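You operate a simulated robot arm through the tools that you are given. There is no shell and no other tool.

You are at the controls of a simulated two-armed robot. One attempt, no reset.

JOB
Blow the grey housing from the carousel clean on HARD.
Fine: bring it round to the white pointer first; lid shut for one run; stand it in the CLEAN tray and leave the lid open. Set down upright: what you pick out.

It is judged by the outcome, as a careful person would: the job done as asked, and still so three seconds after it is handed in. It fails if anything else is knocked over, pushed out of place, dropped, spilled or broken. Lids that push on must go on centred and level and be pressed home; caps that screw on are set level and turned clockwise until they are tight.

ROBOT AND FRAMES
Two 7-joint arms with fingered hands on one trunk that stands fixed in place. Base frame: the origin is at the foot of the trunk, x ahead of it, y to its left, z up. Units: m, degrees, N and s.
The left shoulder is at [0.05, 0.214, 0.869], the right one opposite. With the tool pointing down near the work surface each hand reaches from about 0.4 to 0.88 m from the base axis, measured 20 degrees to its own side. Payload 3 kg a hand.
Tool frame (each hand has its own): the origin (TCP) lies between the finger pads and is the grasp point; the fingertips stand 0.026 m ahead of it; z points along the fingers, y is the line along which they close. Largest opening 0.132 m; the body of the gripper starts 0.073 m behind the TCP. The gripper is a hand of 3 fingers: y runs from the thumb to the fingers, the wrist lies at [0, 0, -0.229] in the tool frame, and closing takes about 1.5 s.
Orientation is that of the tool frame in the base frame, as a unit quaternion [x, y, z, w]. With the fingers straight down and closing along the base's y, the tool's x points along the base's -x, its y along +y and its z along -z.

CONTROLS
- The arms move only by the tool jog_arm. It takes "left_increments", "right_increments" or both (then of equal length, played together; a hand with none holds still); each is a list of rows, each an object (a shift or turn left out is 0, a gripper value left out holds the last) with "hand": the finger opening in cm, from 0 to 13.2; "dp": the shift along the tool's x, y, z in cm, a list of three; "dr": the turn, a rotation vector about the tool's x, y, z in degrees, a list of three. In form: [{"hand": hand, "dp": [dx, dy, dz], "dr": [ax, ay, az]}, ...]. A call has 1 to 20 rows; each row shifts and turns the commanded pose from where the row before left it, along the tool's axes as they then stand. Rows are played at 5 a second. More than 0.05 m and 8.6 degrees between two rows, or a gripper value outside its range, and nothing of the call is played. A pose out of reach is approached as far as the arm can. The call stops where the force on the tool passes 90 N (or 10 N more than at its start, if that is more) or the arm is blocked; 0.2 s more then pass. The fingers move at their own pace (about 0.072 m/s each) and stop on an object; they squeeze with about 27 N. The grip force told is the motor's: it shows also when the fingers shut on nothing. Time passes only in rows, and 0.2 s behind the last, so rows that do not move let the fingers close. The reply holds the time, the measured pose of the TCP, the force on the tool along the base axes, the opening and the grip force, in the units named above and with some noise, with the torque about the TCP (base axes, N m) and any sound that the robot's microphone picked up.
- Cameras (640 x 400 px; columns grow to the right, rows downward): "scene" is now at [0.0368, -0.0096, 1.5058]; the picture's right is [-0.08, -1.00, 0.00], its down [-0.60, 0.05, -0.80] and it looks along [0.80, -0.07, -0.60] (base axes); focal length 345 px, centre (320, 200). "left" rides on the left gripper at [-0.061, 0.003, -0.092] in its tool frame; the picture's right is [-0.05, -1.00, 0.00], its down [0.83, -0.04, -0.56] and it looks along [0.55, -0.03, 0.83] (tool axes); focal length 230 px, centre (320, 200). "right" rides on the right gripper at [0.062, 0.003, -0.092] in its tool frame; the picture's right is [-0.05, 1.00, 0.00], its down [-0.83, -0.04, -0.56] and it looks along [-0.55, -0.03, 0.83] (tool axes); focal length 230 px, centre (320, 200). There is no depth. A picture from a camera that has moved, and an enlarged one, comes with that camera's place and axes in the base frame and with its lens.
- get_image(camera): a new picture of that camera. The clock stands still meanwhile.
- grasp_type(shape, hand): the hand has 3 fingers and takes this shape, open, in about a second: jaw (thumb against the fingers, like two jaws); tri (thumb and two fingers); tip (a fingertip pinch); poke (one finger out to press); point (the index stretched); flat (the hand flat); cup (the hand cupped); fist (a fist). The gripper value then closes the fingers along that shape, each until it touches; the sizes above hold for jaw. It gives what a move gives, with no picture.
- turn_head(pan, tilt): turns the head with the scene camera to pan (to the left, within 86 degrees either way) and tilt (down, from -29 to 69), counted from straight ahead of the robot. It gives what a move gives.
- inspect(camera, box): a new picture of the part [left, top, right, bottom] of that camera's present view, enlarged. The clock stands still meanwhile.
- hand_in(): hands the job in; it is judged then, once.

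Places have to be worked out from the pictures, the camera data and where the tool is seen. Open the grippers and draw the arms clear of the work before you hand the job in, unless the task says otherwise.

The tools are called after "Emit:" as a command line: name --argument value ..., lists and objects as JSON in quotes. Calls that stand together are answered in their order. jog_arm: Moves the arms, as the interface text tells. Its arguments: {"type":"object","properties":{"left_increments":{"type":"array","items":{"type":"object","properties":{"hand":{"type":"number"},"dp":{"type":"array","items":{"type":"number"}},"dr":{"type":"array","items":{"type":"number"}}}}},"right_increments":{"type":"array","items":{"type":"object","properties":{"hand":{"type":"number"},"dp":{"type":"array","items":{"type":"number"}},"dr":{"type":"array","items":{"type":"number"}}}}}},"required":[]} The other tools are called the same way: grasp_type (shape, hand) gives the hand a shape; turn_head (pan, tilt) turns the head that bears the scene camera; get_image (camera) takes a picture; inspect (camera, box) takes an enlarged picture of a part of a camera's view; hand_in () hands the job in.

At the start:

```text
time: 0.0
left_tool_pos: [0.5113, 0.1543, 1.2138]
left_tool_rot: [0.098, 0.995, 0.001, 0.0]
left_force: [-1.1, 0.5, -0.1]
left_torque: [-0.02, 0.01, 0.03]
left_opening: 0.132
left_grip_force: 0.2
left_shape: jaw
right_tool_pos: [0.4549, -0.2791, 1.2603]
right_tool_rot: [0.098, 0.995, 0.0, 0.0]
right_force: [0.7, 0.0, 0.0]
right_torque: [-0.01, -0.02, 0.01]
right_opening: 0.1322
right_grip_force: 0.1
right_shape: jaw
head pan, tilt: [-4.9, 36.8]
```

scene: 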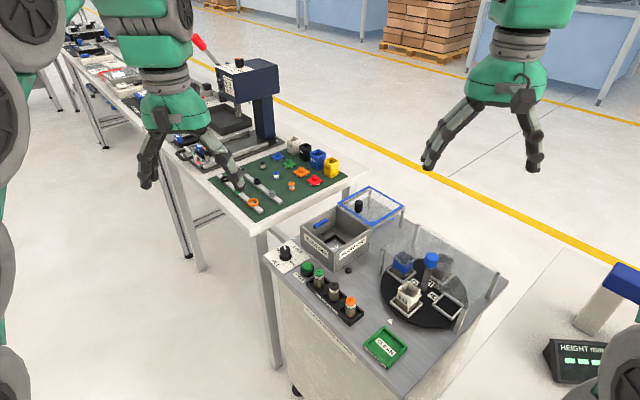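
right: 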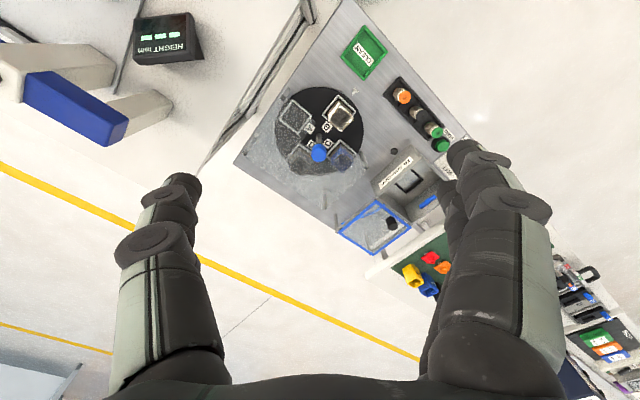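
left: 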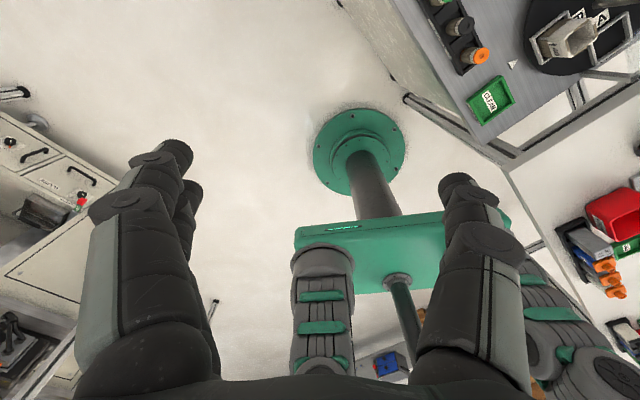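

I start by looking closer at the machine cart: carousel, blow box, knob, and CLEAN tray.

Emit:
inspect --camera "scene" --box '[260, 180, 420, 280]'

Emit:
inspect --camera "scene" --box '[360, 220, 520, 320]'

Emit:
inspect --camera "scene" --box '[260, 230, 420, 380]'

Emit:
inspect --camera "right" --box '[230, 10, 470, 260]'

```text
4.00 times, centred on (340, 230) of scene
camera zoom: at [0.0368, -0.0096, 1.5058], right [-0.08, -1.0, 0.0], down [-0.6, 0.05, -0.8], along [0.8, -0.07, -0.6], focal length 1381 px, centre (240, 80)
```

zoom: 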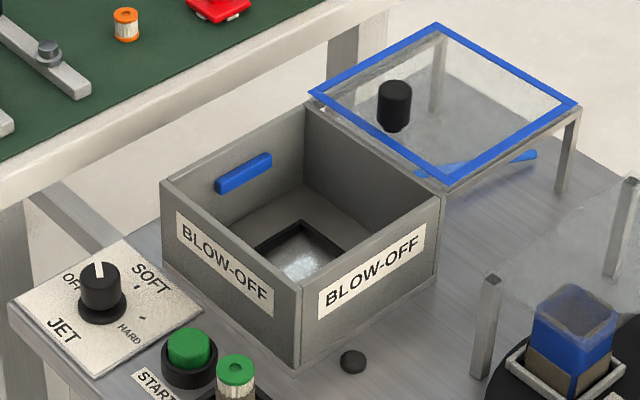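

```text
4.00 times, centred on (440, 270) of scene
camera zoom: at [0.0368, -0.0096, 1.5058], right [-0.08, -1.0, 0.0], down [-0.6, 0.05, -0.8], along [0.8, -0.07, -0.6], focal length 1381 px, centre (-160, -80)
```

zoom: 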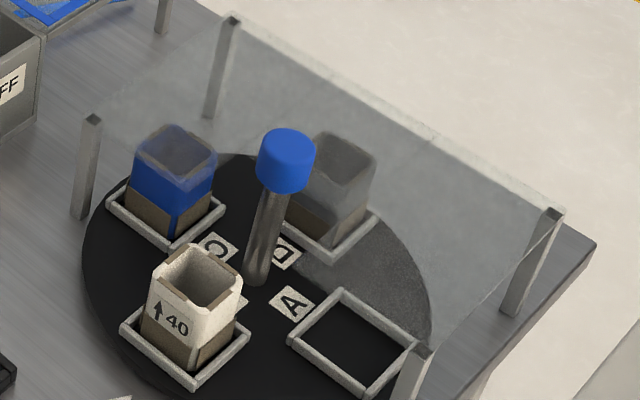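

```text
2.67 times, centred on (340, 305) of scene
camera zoom: at [0.0368, -0.0096, 1.5058], right [-0.08, -1.0, 0.0], down [-0.6, 0.05, -0.8], along [0.8, -0.07, -0.6], focal length 920 px, centre (267, -80)
```

zoom: 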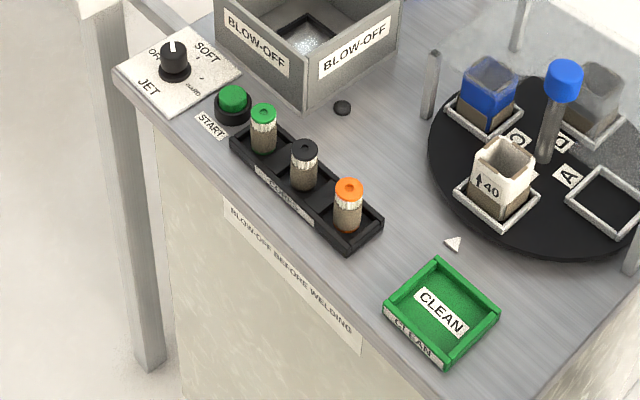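

```text
1.60 times, centred on (350, 135) of right
camera zoom: at [0.3948, -0.264, 1.3517], right [0.24, 0.97, 0.0], down [0.81, -0.2, 0.56], along [0.54, -0.14, -0.83], focal length 368 px, centre (272, 304)
```

zoom: 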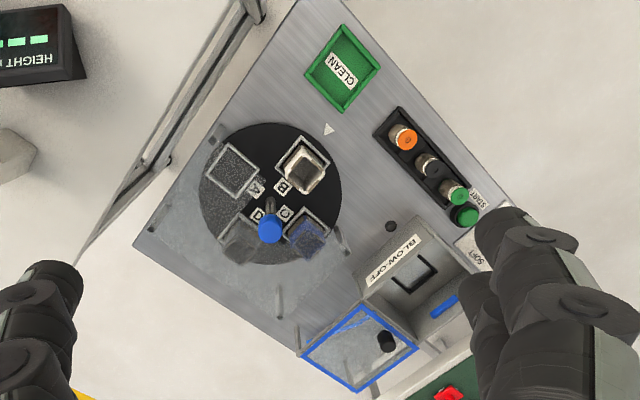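

Emit:
inspect --camera "scene" --box '[415, 240, 479, 280]'

Emit:
inspect --camera "scene" --box '[264, 232, 328, 272]'

Emit:
inspect --camera "scene" --box '[300, 180, 412, 250]'

Emit:
inspect --camera "right" --box '[250, 70, 378, 150]'

Emit:
inspect --camera "right" --box '[320, 140, 448, 260]'

```text
10.00 times, centred on (447, 260) of scene
camera zoom: at [0.0368, -0.0096, 1.5058], right [-0.08, -1.0, 0.0], down [-0.6, 0.05, -0.8], along [0.8, -0.07, -0.6], focal length 3452 px, centre (-950, -400)
```

zoom: 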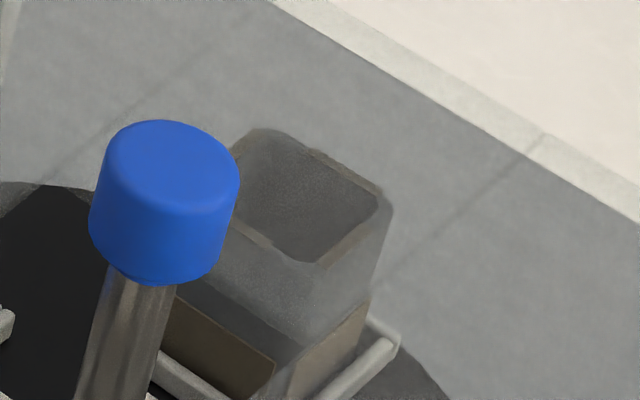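

```text
10.00 times, centred on (296, 252) of scene
camera zoom: at [0.0368, -0.0096, 1.5058], right [-0.08, -1.0, 0.0], down [-0.6, 0.05, -0.8], along [0.8, -0.07, -0.6], focal length 3452 px, centre (560, -320)
```

zoom: 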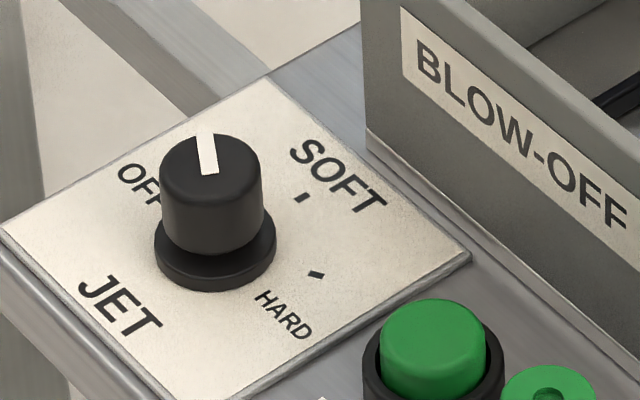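

```text
5.71 times, centred on (356, 215) of scene
camera zoom: at [0.0368, -0.0096, 1.5058], right [-0.08, -1.0, 0.0], down [-0.6, 0.05, -0.8], along [0.8, -0.07, -0.6], focal length 1972 px, centre (114, 114)
```

zoom: 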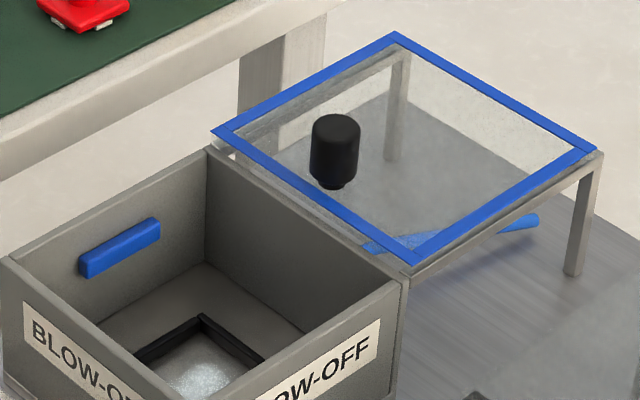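

```text
5.00 times, centred on (314, 110) of right
camera zoom: at [0.3948, -0.264, 1.3517], right [0.24, 0.97, 0.0], down [0.81, -0.2, 0.56], along [0.54, -0.14, -0.83], focal length 1150 px, centre (350, 650)
```

zoom: 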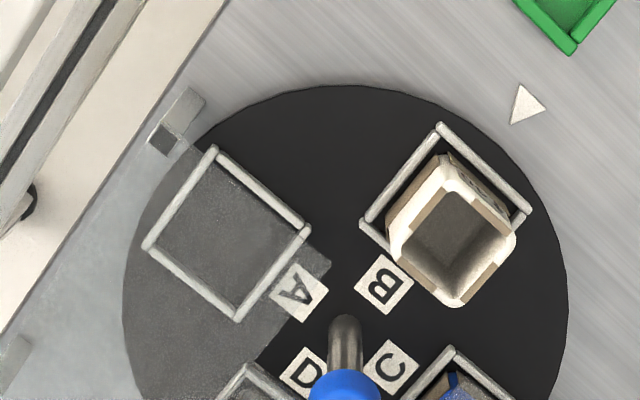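

```text
3.33 times, centred on (384, 200) of right
camera zoom: at [0.3948, -0.264, 1.3517], right [0.24, 0.97, 0.0], down [0.81, -0.2, 0.56], along [0.54, -0.14, -0.83], focal length 767 px, centre (107, 200)
```

zoom: 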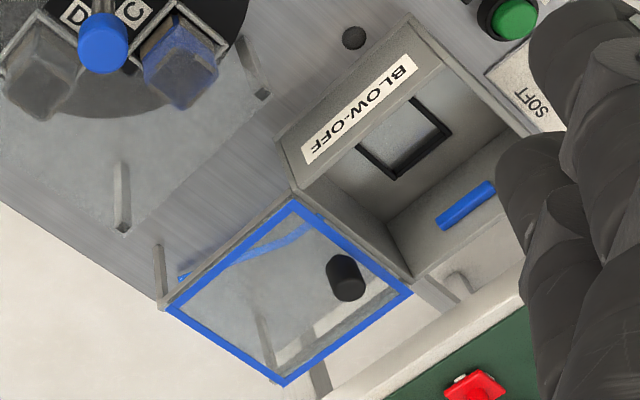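

The carousel post with its blue cap stands at about (0.555, -0.307), cap top near z 0.95. The grey housing sits at D, opposite the pointer and under a clear guard. The table is at z≈0.81. I turn the right hand to line up with the cart (about 38°) and bring it down for a closer look.

Emit:
jog_arm --right_increments '[{"dr": [0, 0, 5.1]}, {"dr": [0, 0, 5.1]}, {"dr": [0, 0, 5.1]}, {"dr": [0, 0, 5.1]}, {"dr": [0, 0, 5.1]}, {"dr": [0, 0, 5.1]}, {"dr": [0, 0, 5.1]}, {"dr": [0, 0, 5.1]}, {"dp": [1.5, 1.3, 3.2]}, {"dp": [1.5, 1.3, 3.2]}, {"dp": [1.5, 1.3, 3.2]}, {"dp": [1.5, 1.3, 3.2]}, {"dp": [1.5, 1.3, 3.2]}, {}, {}]'

Emit:
get_image --camera "right"

Emit:
get_image --camera "scene"

```text
time: 3.2
left_tool_pos: [0.5091, 0.1555, 1.2139]
left_tool_rot: [0.098, 0.995, 0.001, 0.001]
left_force: [-1.0, 0.3, 0.4]
left_torque: [0.0, -0.02, -0.02]
left_opening: 0.1318
left_grip_force: 0.0
left_shape: jaw
right_tool_pos: [0.4597, -0.1812, 1.101]
right_tool_rot: [0.439, 0.899, 0.0, 0.0]
right_force: [0.3, 1.0, 1.0]
right_torque: [0.0, -0.01, 0.0]
right_opening: 0.1319
right_grip_force: 0.1
right_shape: jaw
head pan, tilt: [-4.9, 36.8]
```

```text
taken
camera right: at [0.4247, -0.1302, 1.1917], right [0.82, 0.57, 0.0], down [0.48, -0.68, 0.56], along [0.32, -0.45, -0.83], focal length 230 px, centre (320, 200)
```

right: 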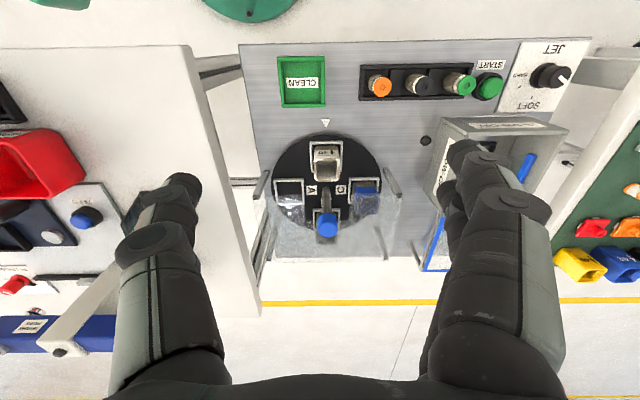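

```text
taken
```

scene: 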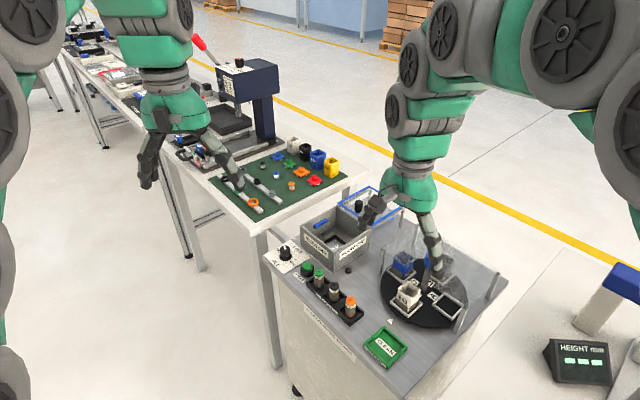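

The camera now looks squarely over the cart. I zoom in to fix the carousel, guard and box geometry.

Emit:
inspect --camera "right" --box '[240, 40, 420, 280]'

Emit:
inspect --camera "right" --box '[260, 130, 420, 260]'

Emit:
inspect --camera "right" --box '[340, 30, 600, 180]'

Emit:
inspect --camera "scene" --box '[370, 230, 500, 340]'

```text
1.67 times, centred on (330, 160) of right
camera zoom: at [0.4247, -0.1302, 1.1917], right [0.82, 0.57, 0.0], down [0.48, -0.68, 0.56], along [0.32, -0.45, -0.83], focal length 384 px, centre (303, 267)
```

zoom: 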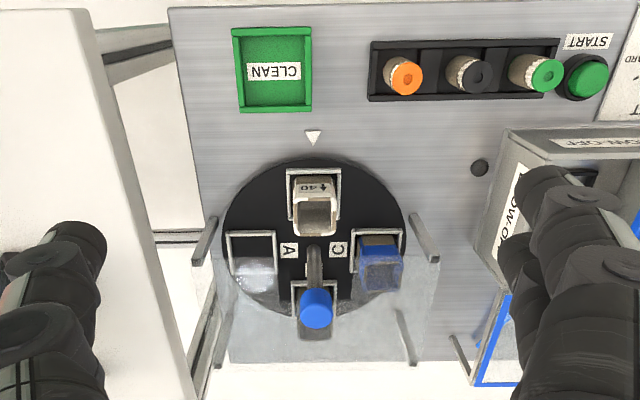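

```text
3.08 times, centred on (340, 195) of right
camera zoom: at [0.4247, -0.1302, 1.1917], right [0.82, 0.57, 0.0], down [0.48, -0.68, 0.56], along [0.32, -0.45, -0.83], focal length 708 px, centre (258, 215)
```

zoom: 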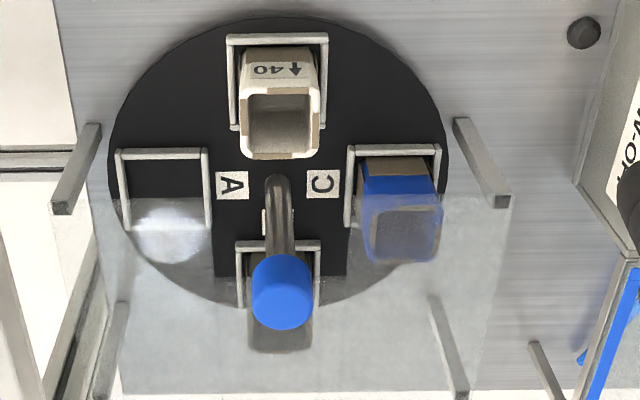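

```text
2.46 times, centred on (470, 105) of right
camera zoom: at [0.4247, -0.1302, 1.1917], right [0.82, 0.57, 0.0], down [0.48, -0.68, 0.56], along [0.32, -0.45, -0.83], focal length 566 px, centre (-49, 434)
```

zoom: 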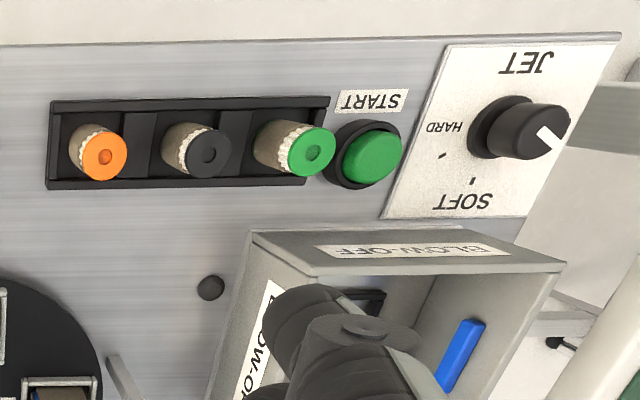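

```text
3.64 times, centred on (435, 285) of scene
camera zoom: at [0.0368, -0.0096, 1.5058], right [-0.08, -1.0, 0.0], down [-0.6, 0.05, -0.8], along [0.8, -0.07, -0.6], focal length 1255 px, centre (-98, -109)
```

zoom: 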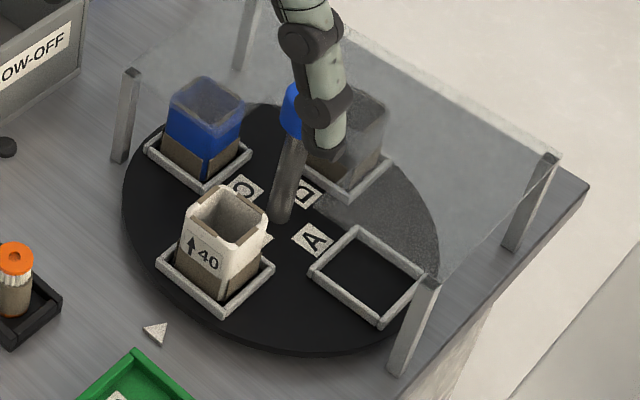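

Emit:
inspect --camera "scene" --box '[340, 150, 468, 290]'

Emit:
inspect --camera "right" --box '[100, 120, 580, 400]'

```text
2.86 times, centred on (404, 220) of scene
camera zoom: at [0.0368, -0.0096, 1.5058], right [-0.08, -1.0, 0.0], down [-0.6, 0.05, -0.8], along [0.8, -0.07, -0.6], focal length 986 px, centre (80, 143)
```

zoom: 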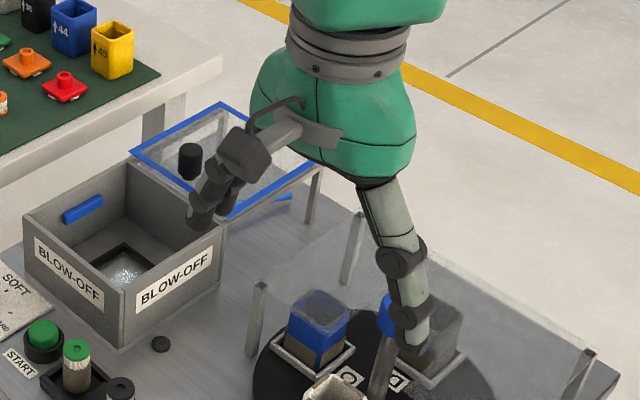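

```text
1.33 times, centred on (340, 260) of right
camera zoom: at [0.4247, -0.1302, 1.1917], right [0.82, 0.57, 0.0], down [0.48, -0.68, 0.56], along [0.32, -0.45, -0.83], focal length 307 px, centre (293, 120)
```

zoom: 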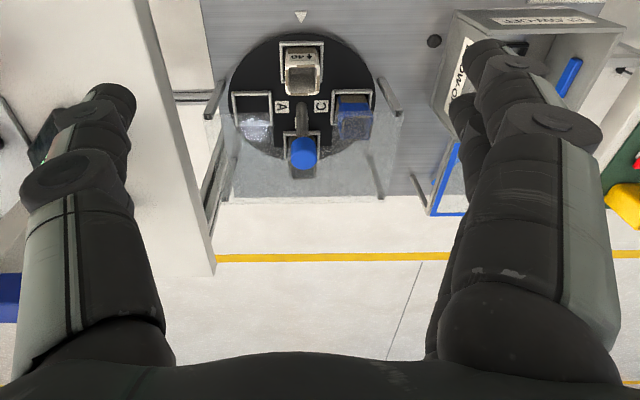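

The hand is level and has clear room. I move it above the carousel's blue cap at about z 1.03 with the fingers part-closed, then check how it is centred.

Emit:
jog_arm --right_increments '[{"hand": 8, "dp": [-3.1, 0, 0]}, {"dp": [-3.1, 0, 0]}, {"dp": [-3.1, 0, 0]}, {"dp": [-3.1, 0, 0]}, {"dp": [-3.2, 0, 0]}, {"dp": [0, 0, 2.4]}, {"dp": [0, 0, 2.4]}, {"dp": [0, 0, 2.3]}, {}, {}]'

Emit:
get_image --camera "right"

Emit:
inspect --camera "scene" --box '[350, 160, 542, 330]'

Emit:
get_image --camera "left"

```text
time: 5.4
left_tool_pos: [0.5103, 0.1551, 1.2135]
left_tool_rot: [0.098, 0.995, -0.001, 0.001]
left_force: [-0.4, -0.4, -0.1]
left_torque: [0.0, 0.0, 0.01]
left_opening: 0.1319
left_grip_force: 0.1
left_shape: jaw
right_tool_pos: [0.5556, -0.3021, 1.0283]
right_tool_rot: [0.439, 0.899, 0.0, 0.0]
right_force: [0.4, 0.1, 0.4]
right_torque: [0.03, -0.01, 0.0]
right_opening: 0.0805
right_grip_force: 0.0
right_shape: jaw
head pan, tilt: [-4.9, 36.8]
```

```text
taken
camera right: at [0.52, -0.2523, 1.1209], right [0.82, 0.57, 0.0], down [0.48, -0.68, 0.56], along [0.32, -0.45, -0.83], focal length 230 px, centre (320, 200)
```

right: 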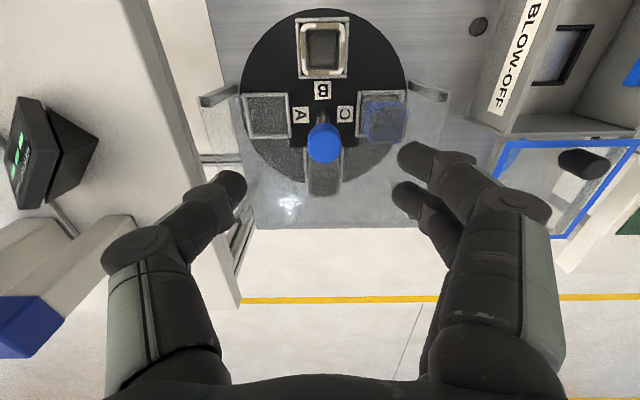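

```text
2.35 times, centred on (446, 245) of scene
camera zoom: at [0.0368, -0.0096, 1.5058], right [-0.08, -1.0, 0.0], down [-0.6, 0.05, -0.8], along [0.8, -0.07, -0.6], focal length 812 px, centre (24, 94)
```

zoom: 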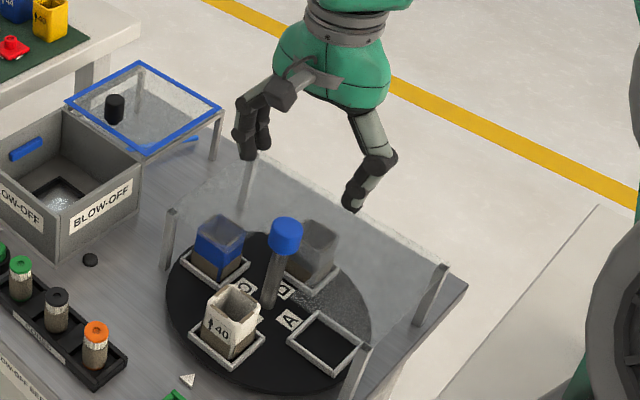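

```text
taken
camera left: at [0.5724, 0.146, 1.3072], right [-0.14, -0.99, 0.0], down [-0.82, 0.12, 0.56], along [-0.55, 0.08, -0.83], focal length 230 px, centre (320, 200)
```

left: 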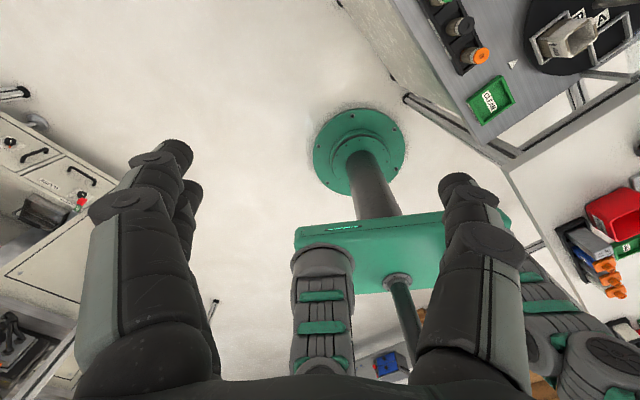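

Emit:
inspect --camera "scene" --box '[440, 240, 488, 300]'

Emit:
inspect --camera "right" --box '[230, 0, 420, 230]'

Emit:
inspect --camera "right" --box '[280, 100, 370, 200]'

```text
6.67 times, centred on (464, 270) of scene
camera zoom: at [0.0368, -0.0096, 1.5058], right [-0.08, -1.0, 0.0], down [-0.6, 0.05, -0.8], along [0.8, -0.07, -0.6], focal length 2301 px, centre (-640, -267)
```

zoom: 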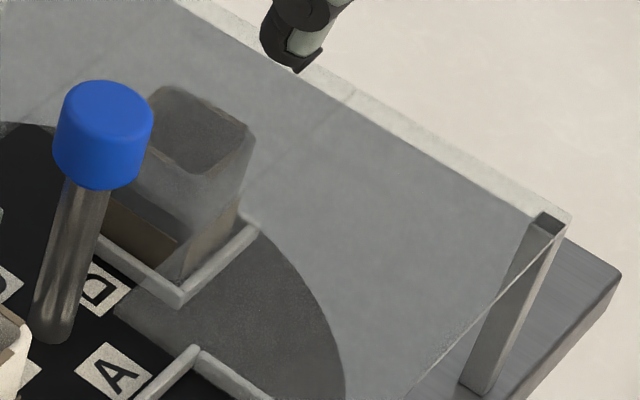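

```text
1.74 times, centred on (325, 115) of right
camera zoom: at [0.52, -0.2523, 1.1209], right [0.82, 0.57, 0.0], down [0.48, -0.68, 0.56], along [0.32, -0.45, -0.83], focal length 400 px, centre (311, 348)
```

zoom: 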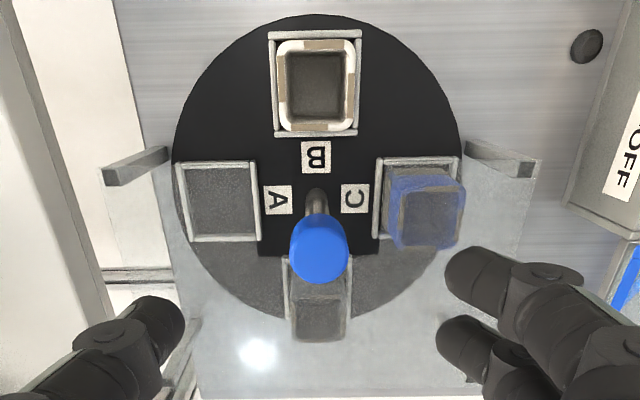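

```text
4.00 times, centred on (325, 150) of right
camera zoom: at [0.52, -0.2523, 1.1209], right [0.82, 0.57, 0.0], down [0.48, -0.68, 0.56], along [0.32, -0.45, -0.83], focal length 920 px, centre (300, 400)
```

zoom: 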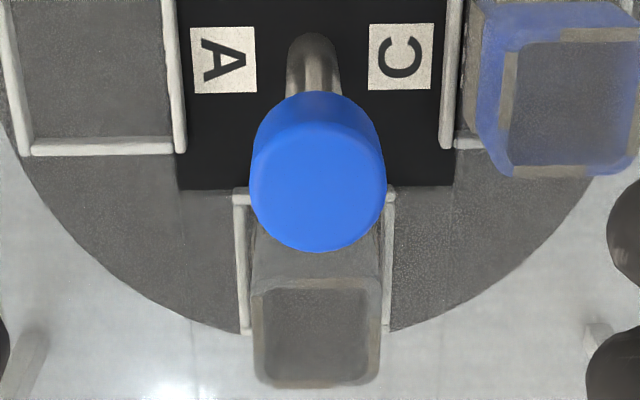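

The cap's top is near z 0.938, its axis at about (0.560, -0.306) and its diameter about 29 mm. I shift 6 mm to centre on it, turn the hand back 45° to make room for a 180° stroke, and lower to cap height; the fingertips stay above the guard.

Emit:
jog_arm --right_increments '[{"dp": [-0.6, 0.1, 0]}, {"dr": [0, 0, 7.5]}, {"dr": [0, 0, 7.5]}, {"dr": [0, 0, 7.5]}, {"dr": [0, 0, 7.5]}, {"dr": [0, 0, 7.5]}, {"dr": [0, 0, 7.5]}, {"dp": [0, 0, 2]}, {"dp": [0, 0, 2]}, {"dp": [0, 0, 2]}, {"dp": [0, 0, 2]}, {}, {}]'

Emit:
get_image --camera "right"

Emit:
inspect --camera "scene" --box '[400, 190, 528, 300]'

```text
time: 8.2
left_tool_pos: [0.5116, 0.1544, 1.2136]
left_tool_rot: [0.097, 0.995, 0.001, 0.0]
left_force: [-0.1, -0.5, 0.0]
left_torque: [0.0, 0.01, -0.01]
left_opening: 0.1322
left_grip_force: 0.2
left_shape: jaw
right_tool_pos: [0.5603, -0.3079, 0.9493]
right_tool_rot: [0.749, 0.663, -0.001, 0.0]
right_force: [-0.1, -0.1, -0.4]
right_torque: [0.04, -0.03, 0.01]
right_opening: 0.0803
right_grip_force: 0.0
right_shape: jaw
head pan, tilt: [-4.9, 36.8]
```

```text
taken
camera right: at [0.5704, -0.2461, 1.0406], right [0.98, -0.17, 0.0], down [-0.14, -0.82, 0.56], along [-0.1, -0.55, -0.83], focal length 230 px, centre (320, 200)
```

right: 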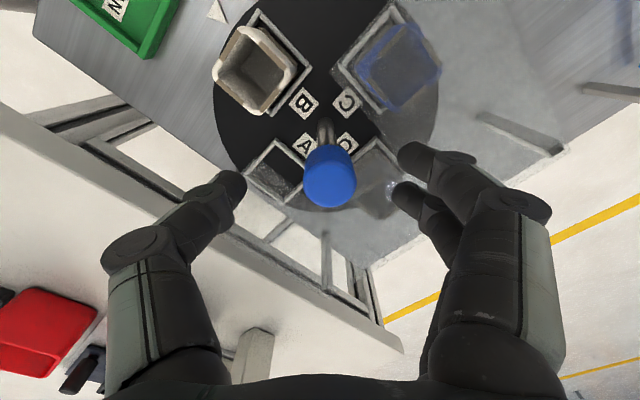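

```text
3.64 times, centred on (464, 245) of scene
camera zoom: at [0.0368, -0.0096, 1.5058], right [-0.08, -1.0, 0.0], down [-0.6, 0.05, -0.8], along [0.8, -0.07, -0.6], focal length 1255 px, centre (-204, 36)
```

zoom: 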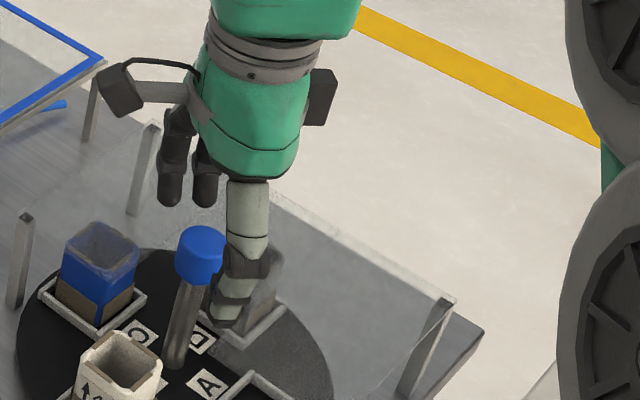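

Emit:
inspect --camera "right" --box '[220, 100, 440, 240]'

```text
2.86 times, centred on (330, 170) of right
camera zoom: at [0.5704, -0.2461, 1.0406], right [0.98, -0.17, 0.0], down [-0.14, -0.82, 0.56], along [-0.1, -0.55, -0.83], focal length 657 px, centre (291, 286)
```

zoom: 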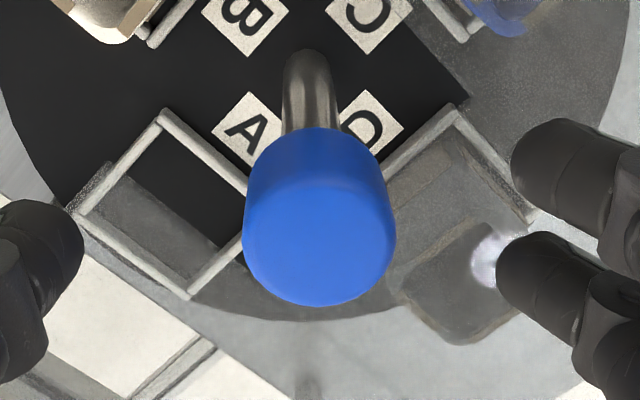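

Measured against the camera, the cap sits 5 mm toward the finger side. I shift by that, lower 5 mm and close on the cap.

Emit:
jog_arm --right_increments '[{"dp": [0, 0.5, 0]}, {"dp": [0, 0, 0.5]}, {"hand": 1.0}, {}, {}, {}, {}, {}, {}, {}]'

Emit:
inspect --camera "right" --box '[220, 60, 440, 260]'

Emit:
inspect --camera "scene" --box '[400, 190, 528, 300]'

```text
time: 10.4
left_tool_pos: [0.5106, 0.1538, 1.2128]
left_tool_rot: [0.097, 0.995, 0.0, 0.001]
left_force: [0.6, 0.2, -0.5]
left_torque: [-0.02, 0.02, -0.01]
left_opening: 0.1321
left_grip_force: 0.1
left_shape: jaw
right_tool_pos: [0.5658, -0.3069, 0.9438]
right_tool_rot: [0.749, 0.662, 0.0, 0.0]
right_force: [0.3, 0.6, -4.5]
right_torque: [0.02, 0.0, 0.0]
right_opening: 0.0198
right_grip_force: 27.2
right_shape: jaw
head pan, tilt: [-4.9, 36.8]
```

```text
2.00 times, centred on (330, 160) of right
camera zoom: at [0.5755, -0.2468, 1.0353], right [0.98, -0.17, 0.0], down [-0.14, -0.82, 0.56], along [-0.1, -0.55, -0.83], focal length 460 px, centre (300, 280)
```

zoom: 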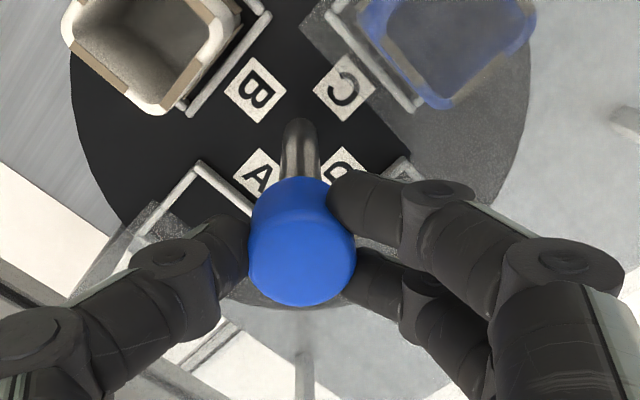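

```text
3.64 times, centred on (464, 245) of scene
camera zoom: at [0.0369, -0.0096, 1.5058], right [-0.08, -1.0, 0.0], down [-0.6, 0.05, -0.8], along [0.8, -0.07, -0.6], focal length 1255 px, centre (-204, 36)
```

zoom: 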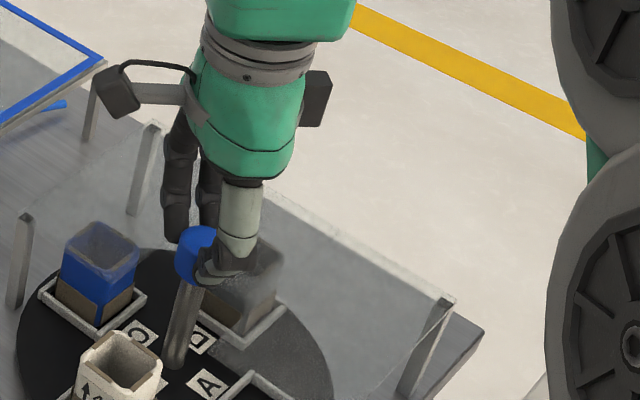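

The grip on the cap is good at 27 N. I turn it 90° counter-clockwise, slowly, and check that the carousel follows.

Emit:
jog_arm --right_increments '[{"dr": [0, 0, -4.5]}, {"dr": [0, 0, -4.5]}, {"dr": [0, 0, -4.5]}, {"dr": [0, 0, -4.5]}, {"dr": [0, 0, -4.5]}, {"dr": [0, 0, -4.5]}, {"dr": [0, 0, -4.5]}, {"dr": [0, 0, -4.5]}, {"dr": [0, 0, -4.5]}, {"dr": [0, 0, -4.5]}, {"dr": [0, 0, -4.5]}, {"dr": [0, 0, -4.5]}, {"dr": [0, 0, -4.5]}, {"dr": [0, 0, -4.5]}, {"dr": [0, 0, -4.5]}, {"dr": [0, 0, -4.5]}, {"dr": [0, 0, -4.5]}, {"dr": [0, 0, -4.5]}, {"dr": [0, 0, -4.5]}, {"dr": [0, 0, -4.5]}]'

Emit:
get_image --camera "right"

Emit:
inspect --camera "scene" --box '[380, 210, 508, 330]'

```text
time: 14.6
left_tool_pos: [0.5113, 0.1551, 1.2129]
left_tool_rot: [0.097, 0.995, 0.0, -0.001]
left_force: [-0.2, 0.8, -0.8]
left_torque: [0.01, 0.02, 0.03]
left_opening: 0.1318
left_grip_force: 0.1
left_shape: jaw
right_tool_pos: [0.5636, -0.3073, 0.9438]
right_tool_rot: [0.06, 0.998, 0.0, 0.001]
right_force: [-28.0, -2.6, -1.9]
right_torque: [-0.08, 0.55, -0.07]
right_opening: 0.0194
right_grip_force: 27.6
right_shape: jaw
head pan, tilt: [-4.9, 36.8]
```

```text
taken
camera right: at [0.5039, -0.2974, 1.0354], right [0.17, 0.98, 0.0], down [0.82, -0.14, 0.55], along [0.55, -0.1, -0.83], focal length 230 px, centre (320, 200)
```

right: 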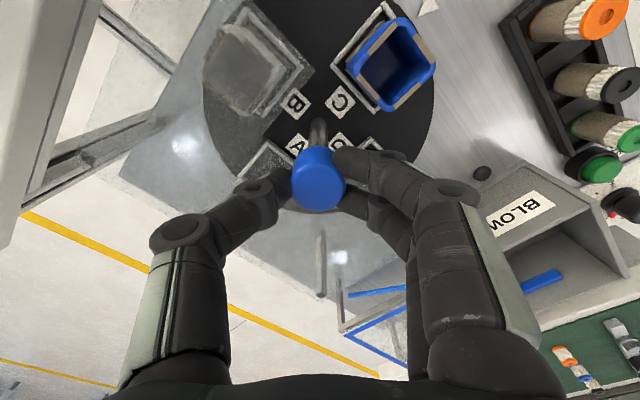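

```text
3.33 times, centred on (444, 270) of scene
camera zoom: at [0.0364, -0.0097, 1.5058], right [-0.09, -1.0, 0.0], down [-0.6, 0.05, -0.8], along [0.8, -0.07, -0.6], focal length 1151 px, centre (-93, -33)
```

zoom: 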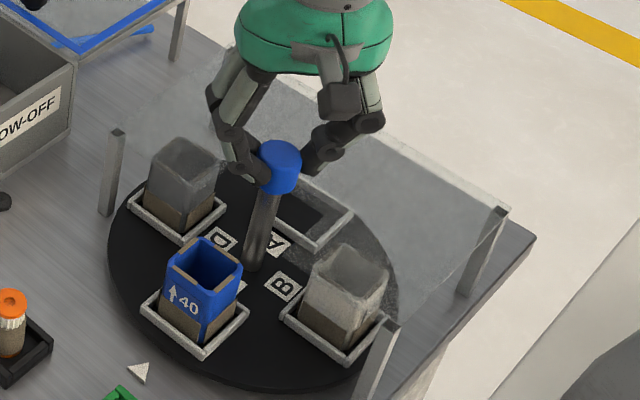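

Carousel turned 90°: blue is now at the pointer. There is a 28 N side load because my centre is about 2 mm off, so I ease that and turn the remaining 90°.

Emit:
jog_arm --right_increments '[{"dp": [0.25, 0, 0]}, {"dr": [0, 0, -4.5]}, {"dr": [0, 0, -4.5]}, {"dr": [0, 0, -4.5]}, {"dr": [0, 0, -4.5]}, {"dr": [0, 0, -4.5]}, {"dr": [0, 0, -4.5]}, {"dr": [0, 0, -4.5]}, {"dr": [0, 0, -4.5]}, {"dr": [0, 0, -4.5]}, {"dr": [0, 0, -4.5]}, {"dr": [0, 0, -4.5]}, {"dr": [0, 0, -4.5]}, {"dr": [0, 0, -4.5]}, {"dr": [0, 0, -4.5]}, {"dr": [0, 0, -4.5]}, {"dr": [0, 0, -4.5]}, {"dr": [0, 0, -4.5]}, {"dr": [0, 0, -4.5]}, {"dr": [0, 0, -4.5]}]'

Emit:
get_image --camera "right"

Emit:
inspect --camera "scene" --box '[380, 210, 508, 330]'

```text
time: 18.8
left_tool_pos: [0.5101, 0.156, 1.2139]
left_tool_rot: [0.097, 0.995, 0.001, 0.0]
left_force: [0.5, -0.6, 0.0]
left_torque: [0.0, 0.03, 0.02]
left_opening: 0.132
left_grip_force: 0.1
left_shape: jaw
right_tool_pos: [0.5629, -0.306, 0.9437]
right_tool_rot: [-0.634, 0.774, 0.0, -0.001]
right_force: [8.1, 21.8, -1.8]
right_torque: [0.41, -0.09, -0.59]
right_opening: 0.0191
right_grip_force: 27.3
right_shape: jaw
head pan, tilt: [-4.9, 36.8]
```

```text
taken
camera right: at [0.5476, -0.3655, 1.0355], right [-0.97, 0.25, 0.0], down [0.21, 0.81, 0.56], along [0.14, 0.54, -0.83], focal length 230 px, centre (320, 200)
```

right: 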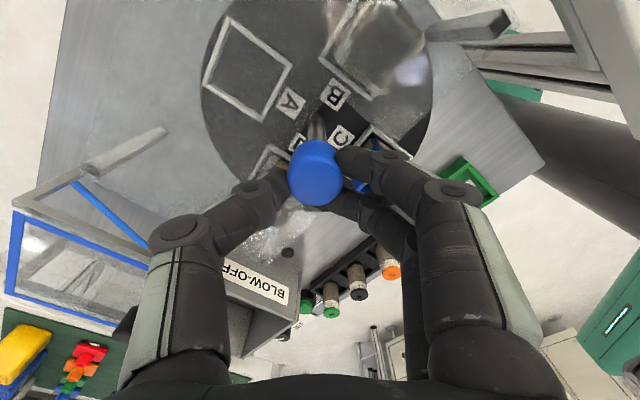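

```text
3.33 times, centred on (444, 270) of scene
camera zoom: at [0.037, -0.0092, 1.5058], right [-0.08, -1.0, 0.0], down [-0.6, 0.05, -0.8], along [0.8, -0.07, -0.6], focal length 1151 px, centre (-93, -33)
```

zoom: 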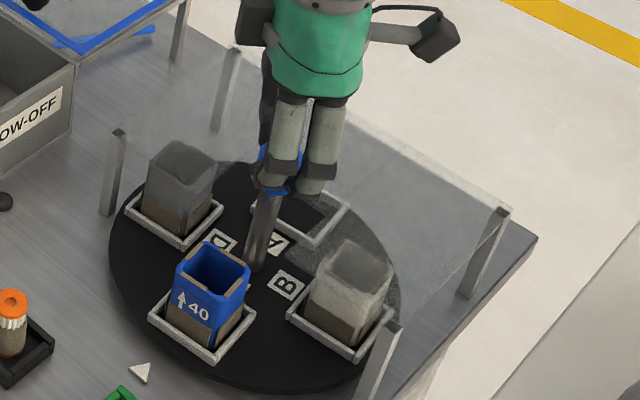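

The carousel only followed a few degrees this time and the grip slipped, with a resisting torque of 0.6 N·m. I look closely at what holds it before forcing anything.

Emit:
inspect --camera "scene" --box '[392, 240, 456, 330]'

Emit:
inspect --camera "scene" --box '[440, 260, 520, 340]'

Emit:
inspect --camera "right" --box '[180, 0, 500, 240]'

```text
4.44 times, centred on (424, 285) of scene
camera zoom: at [0.037, -0.0092, 1.5058], right [-0.08, -1.0, 0.0], down [-0.6, 0.05, -0.8], along [0.8, -0.07, -0.6], focal length 1534 px, centre (-142, -178)
```

zoom: 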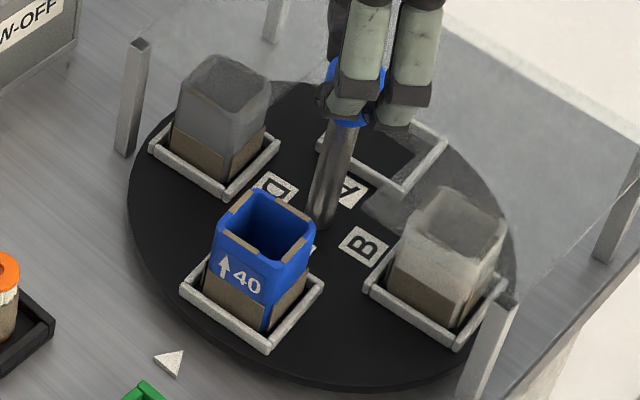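

```text
5.00 times, centred on (480, 300) of scene
camera zoom: at [0.037, -0.0092, 1.5058], right [-0.08, -1.0, 0.0], down [-0.6, 0.05, -0.8], along [0.8, -0.07, -0.6], focal length 1726 px, centre (-480, -300)
```

zoom: 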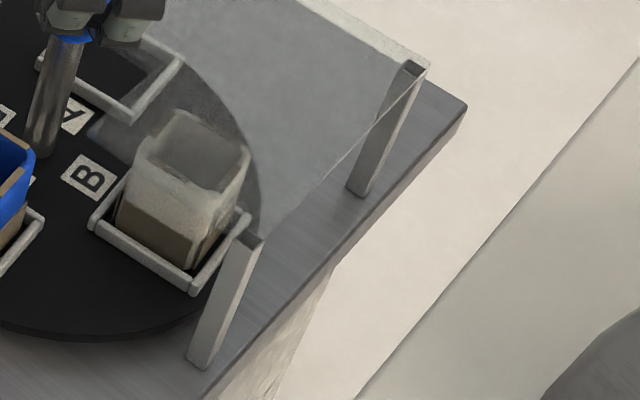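

```text
1.67 times, centred on (340, 120) of right
camera zoom: at [0.5476, -0.3655, 1.0355], right [-0.97, 0.25, 0.0], down [0.21, 0.81, 0.56], along [0.14, 0.54, -0.83], focal length 384 px, centre (287, 333)
```

zoom: 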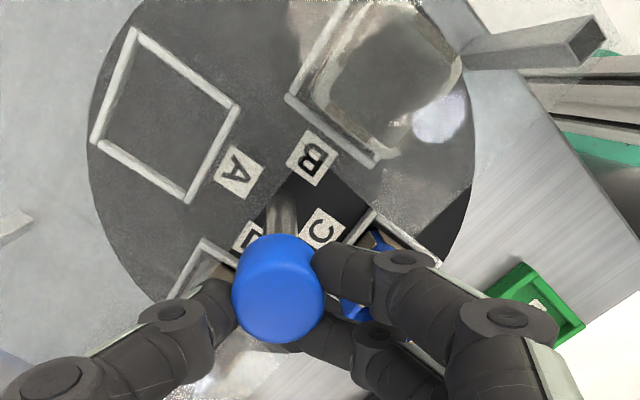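

Nothing visibly blocks it, so it may be a detent. I open the fingers to see whether it springs back into line.

Emit:
jog_arm --right_increments '[{"hand": 7}, {}, {}, {}, {}, {}]'

Emit:
inspect --camera "scene" --box '[392, 240, 456, 330]'

Emit:
inspect --camera "right" --box '[180, 0, 500, 240]'

```text
time: 20.2
left_tool_pos: [0.5099, 0.1548, 1.2129]
left_tool_rot: [0.098, 0.995, 0.001, 0.0]
left_force: [-1.2, 0.2, 0.0]
left_torque: [0.0, -0.02, -0.02]
left_opening: 0.1316
left_grip_force: 0.2
left_shape: jaw
right_tool_pos: [0.563, -0.3071, 0.9443]
right_tool_rot: [-0.633, 0.774, 0.0, 0.0]
right_force: [0.0, -0.2, -1.0]
right_torque: [-0.02, 0.02, -0.01]
right_opening: 0.0693
right_grip_force: 0.0
right_shape: jaw
head pan, tilt: [-4.9, 36.8]
```

```text
4.44 times, centred on (424, 285) of scene
camera zoom: at [0.0368, -0.0096, 1.5058], right [-0.08, -1.0, 0.0], down [-0.6, 0.05, -0.8], along [0.8, -0.07, -0.6], focal length 1534 px, centre (-142, -178)
```

zoom: 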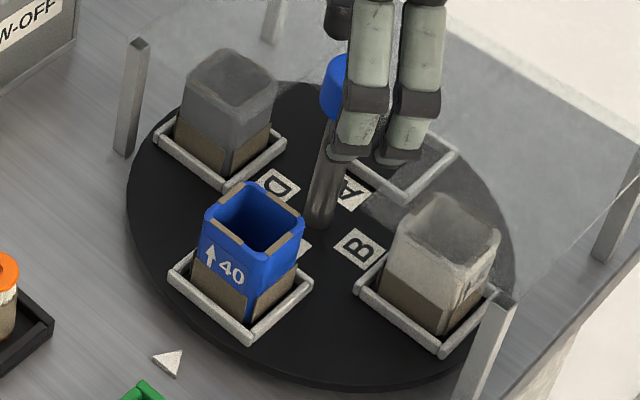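

```text
1.67 times, centred on (340, 120) of right
camera zoom: at [0.5474, -0.3668, 1.0357], right [-0.97, 0.25, 0.0], down [0.21, 0.81, 0.56], along [0.14, 0.54, -0.83], focal length 384 px, centre (287, 333)
```

zoom: 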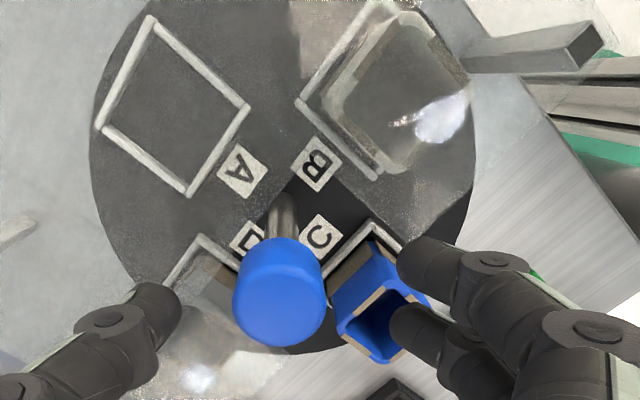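

Emit:
inspect --camera "right" --box '[250, 100, 390, 220]'

Emit:
inspect --camera "scene" --box '[440, 230, 488, 270]'

```text
3.33 times, centred on (320, 160) of right
camera zoom: at [0.5474, -0.3668, 1.0357], right [-0.97, 0.25, 0.0], down [0.21, 0.81, 0.56], along [0.14, 0.54, -0.83], focal length 767 px, centre (320, 333)
```

zoom: 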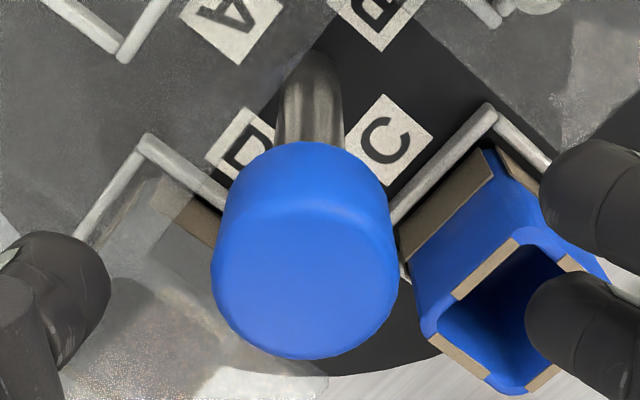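

```text
10.00 times, centred on (464, 250) of scene
camera zoom: at [0.0368, -0.0096, 1.5058], right [-0.08, -1.0, 0.0], down [-0.6, 0.05, -0.8], along [0.8, -0.07, -0.6], focal length 3452 px, centre (-1120, -300)
```

zoom: 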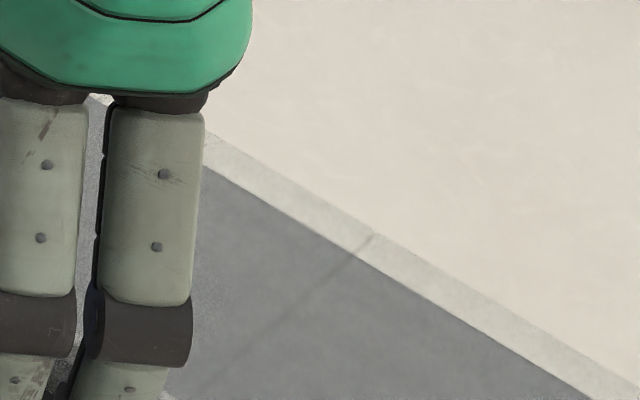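

It sprang back: the carousel has a detent every 90°, and my off-centre grip slipped over it. I lift a little, wind the hand back about 160°, and re-centre on the axis, which I now put at about (0.565, -0.309).

Emit:
jog_arm --right_increments '[{"hand": 7, "dp": [0, 0, -3]}, {"dr": [0, 0, 8.5]}, {"dr": [0, 0, 8.5]}, {"dr": [0, 0, 8.5]}, {"dr": [0, 0, 8.5]}, {"dr": [0, 0, 8.5]}, {"dr": [0, 0, 8.5]}, {"dr": [0, 0, 8.5]}, {"dr": [0, 0, 8.5]}, {"dr": [0, 0, 8.5]}, {"dr": [0, 0, 8.5]}, {"dr": [0, 0, 8.5]}, {"dr": [0, 0, 8.5]}, {"dr": [0, 0, 8.5]}, {"dr": [0, 0, 8.5]}, {"dr": [0, 0, 8.5]}, {"dr": [0, 0, 8.5]}, {"dr": [0, 0, 8.5]}, {"dr": [0, 0, 8.5]}, {"dr": [0, 0, 8.5]}]'

Emit:
inspect --camera "right" --box '[250, 100, 390, 220]'

```text
time: 24.4
left_tool_pos: [0.51, 0.1556, 1.2131]
left_tool_rot: [0.097, 0.995, 0.0, 0.0]
left_force: [0.4, -0.1, 0.1]
left_torque: [0.0, -0.02, -0.01]
left_opening: 0.132
left_grip_force: 0.2
left_shape: jaw
right_tool_pos: [0.5626, -0.3056, 0.9736]
right_tool_rot: [0.664, 0.748, 0.0, 0.0]
right_force: [0.4, -0.1, 0.8]
right_torque: [0.0, 0.02, -0.03]
right_opening: 0.0694
right_grip_force: 0.2
right_shape: jaw
head pan, tilt: [-4.9, 36.8]
```

```text
3.33 times, centred on (320, 160) of right
camera zoom: at [0.5585, -0.2461, 1.0657], right [1.0, 0.07, 0.0], down [0.06, -0.83, 0.56], along [0.04, -0.55, -0.83], focal length 767 px, centre (320, 333)
```

zoom: 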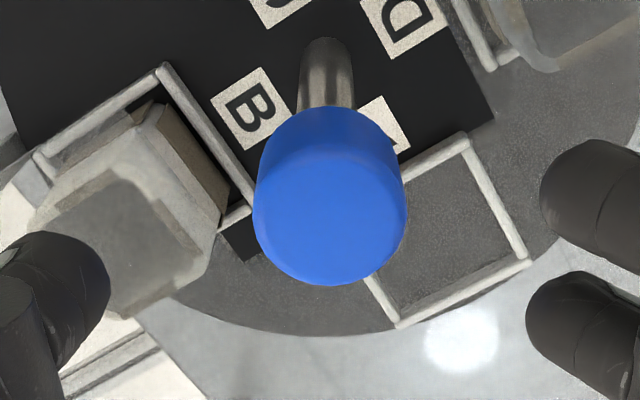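

Emit:
jog_arm --right_increments '[{"dp": [0.05, 0.2, 1.0]}, {"dp": [0, 0, 1.0]}, {"dp": [0, 0, 1.1]}, {"hand": 1.0}, {}, {}, {}, {}, {}, {}, {}]'

Emit:
inspect --camera "right" --box '[220, 60, 440, 260]'

```text
time: 26.8
left_tool_pos: [0.5109, 0.1553, 1.2138]
left_tool_rot: [0.098, 0.995, -0.001, 0.001]
left_force: [-0.8, -0.2, -0.2]
left_torque: [0.02, -0.02, 0.0]
left_opening: 0.1317
left_grip_force: 0.0
left_shape: jaw
right_tool_pos: [0.5638, -0.306, 0.9436]
right_tool_rot: [0.663, 0.749, 0.0, 0.0]
right_force: [-2.2, 4.5, -5.5]
right_torque: [0.11, 0.04, 0.01]
right_opening: 0.0193
right_grip_force: 26.9
right_shape: jaw
head pan, tilt: [-4.9, 36.8]
```

```text
2.00 times, centred on (330, 160) of right
camera zoom: at [0.5599, -0.2452, 1.0345], right [1.0, 0.07, 0.0], down [0.06, -0.83, 0.56], along [0.04, -0.55, -0.83], focal length 460 px, centre (300, 280)
```

zoom: 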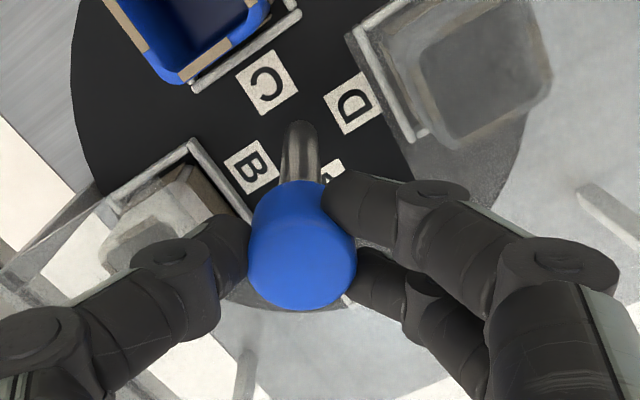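

Grip re-established and nearly free of side load. I turn the first 36° and read the forces.

Emit:
jog_arm --right_increments '[{"dr": [0, 0, -3]}, {"dr": [0, 0, -3]}, {"dr": [0, 0, -3]}, {"dr": [0, 0, -3]}, {"dr": [0, 0, -3]}, {"dr": [0, 0, -3]}, {"dr": [0, 0, -3]}, {"dr": [0, 0, -3]}]'

Emit:
inspect --camera "scene" --box '[392, 240, 456, 330]'

```text
time: 28.6
left_tool_pos: [0.5096, 0.1547, 1.213]
left_tool_rot: [0.097, 0.995, 0.0, 0.0]
left_force: [0.3, 0.1, -0.5]
left_torque: [-0.02, 0.01, 0.02]
left_opening: 0.1319
left_grip_force: 0.2
left_shape: jaw
right_tool_pos: [0.5647, -0.3071, 0.944]
right_tool_rot: [0.493, 0.87, 0.001, 0.0]
right_force: [-6.8, -2.7, -4.4]
right_torque: [-0.06, 0.13, -0.73]
right_opening: 0.0183
right_grip_force: 27.1
right_shape: jaw
head pan, tilt: [-4.9, 36.8]
```

```text
4.44 times, centred on (424, 285) of scene
camera zoom: at [0.0367, -0.0097, 1.5058], right [-0.09, -1.0, 0.0], down [-0.6, 0.05, -0.8], along [0.8, -0.07, -0.6], focal length 1534 px, centre (-142, -178)
```

zoom: 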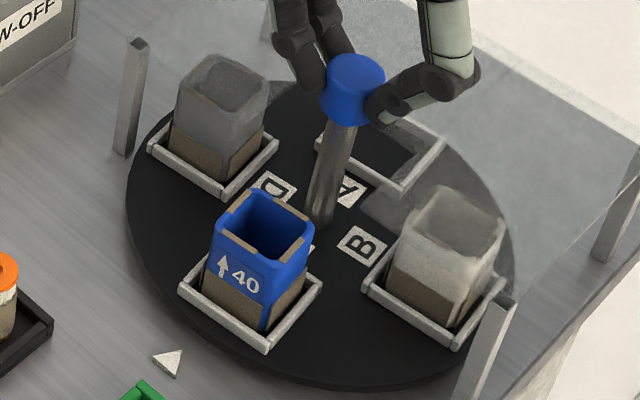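

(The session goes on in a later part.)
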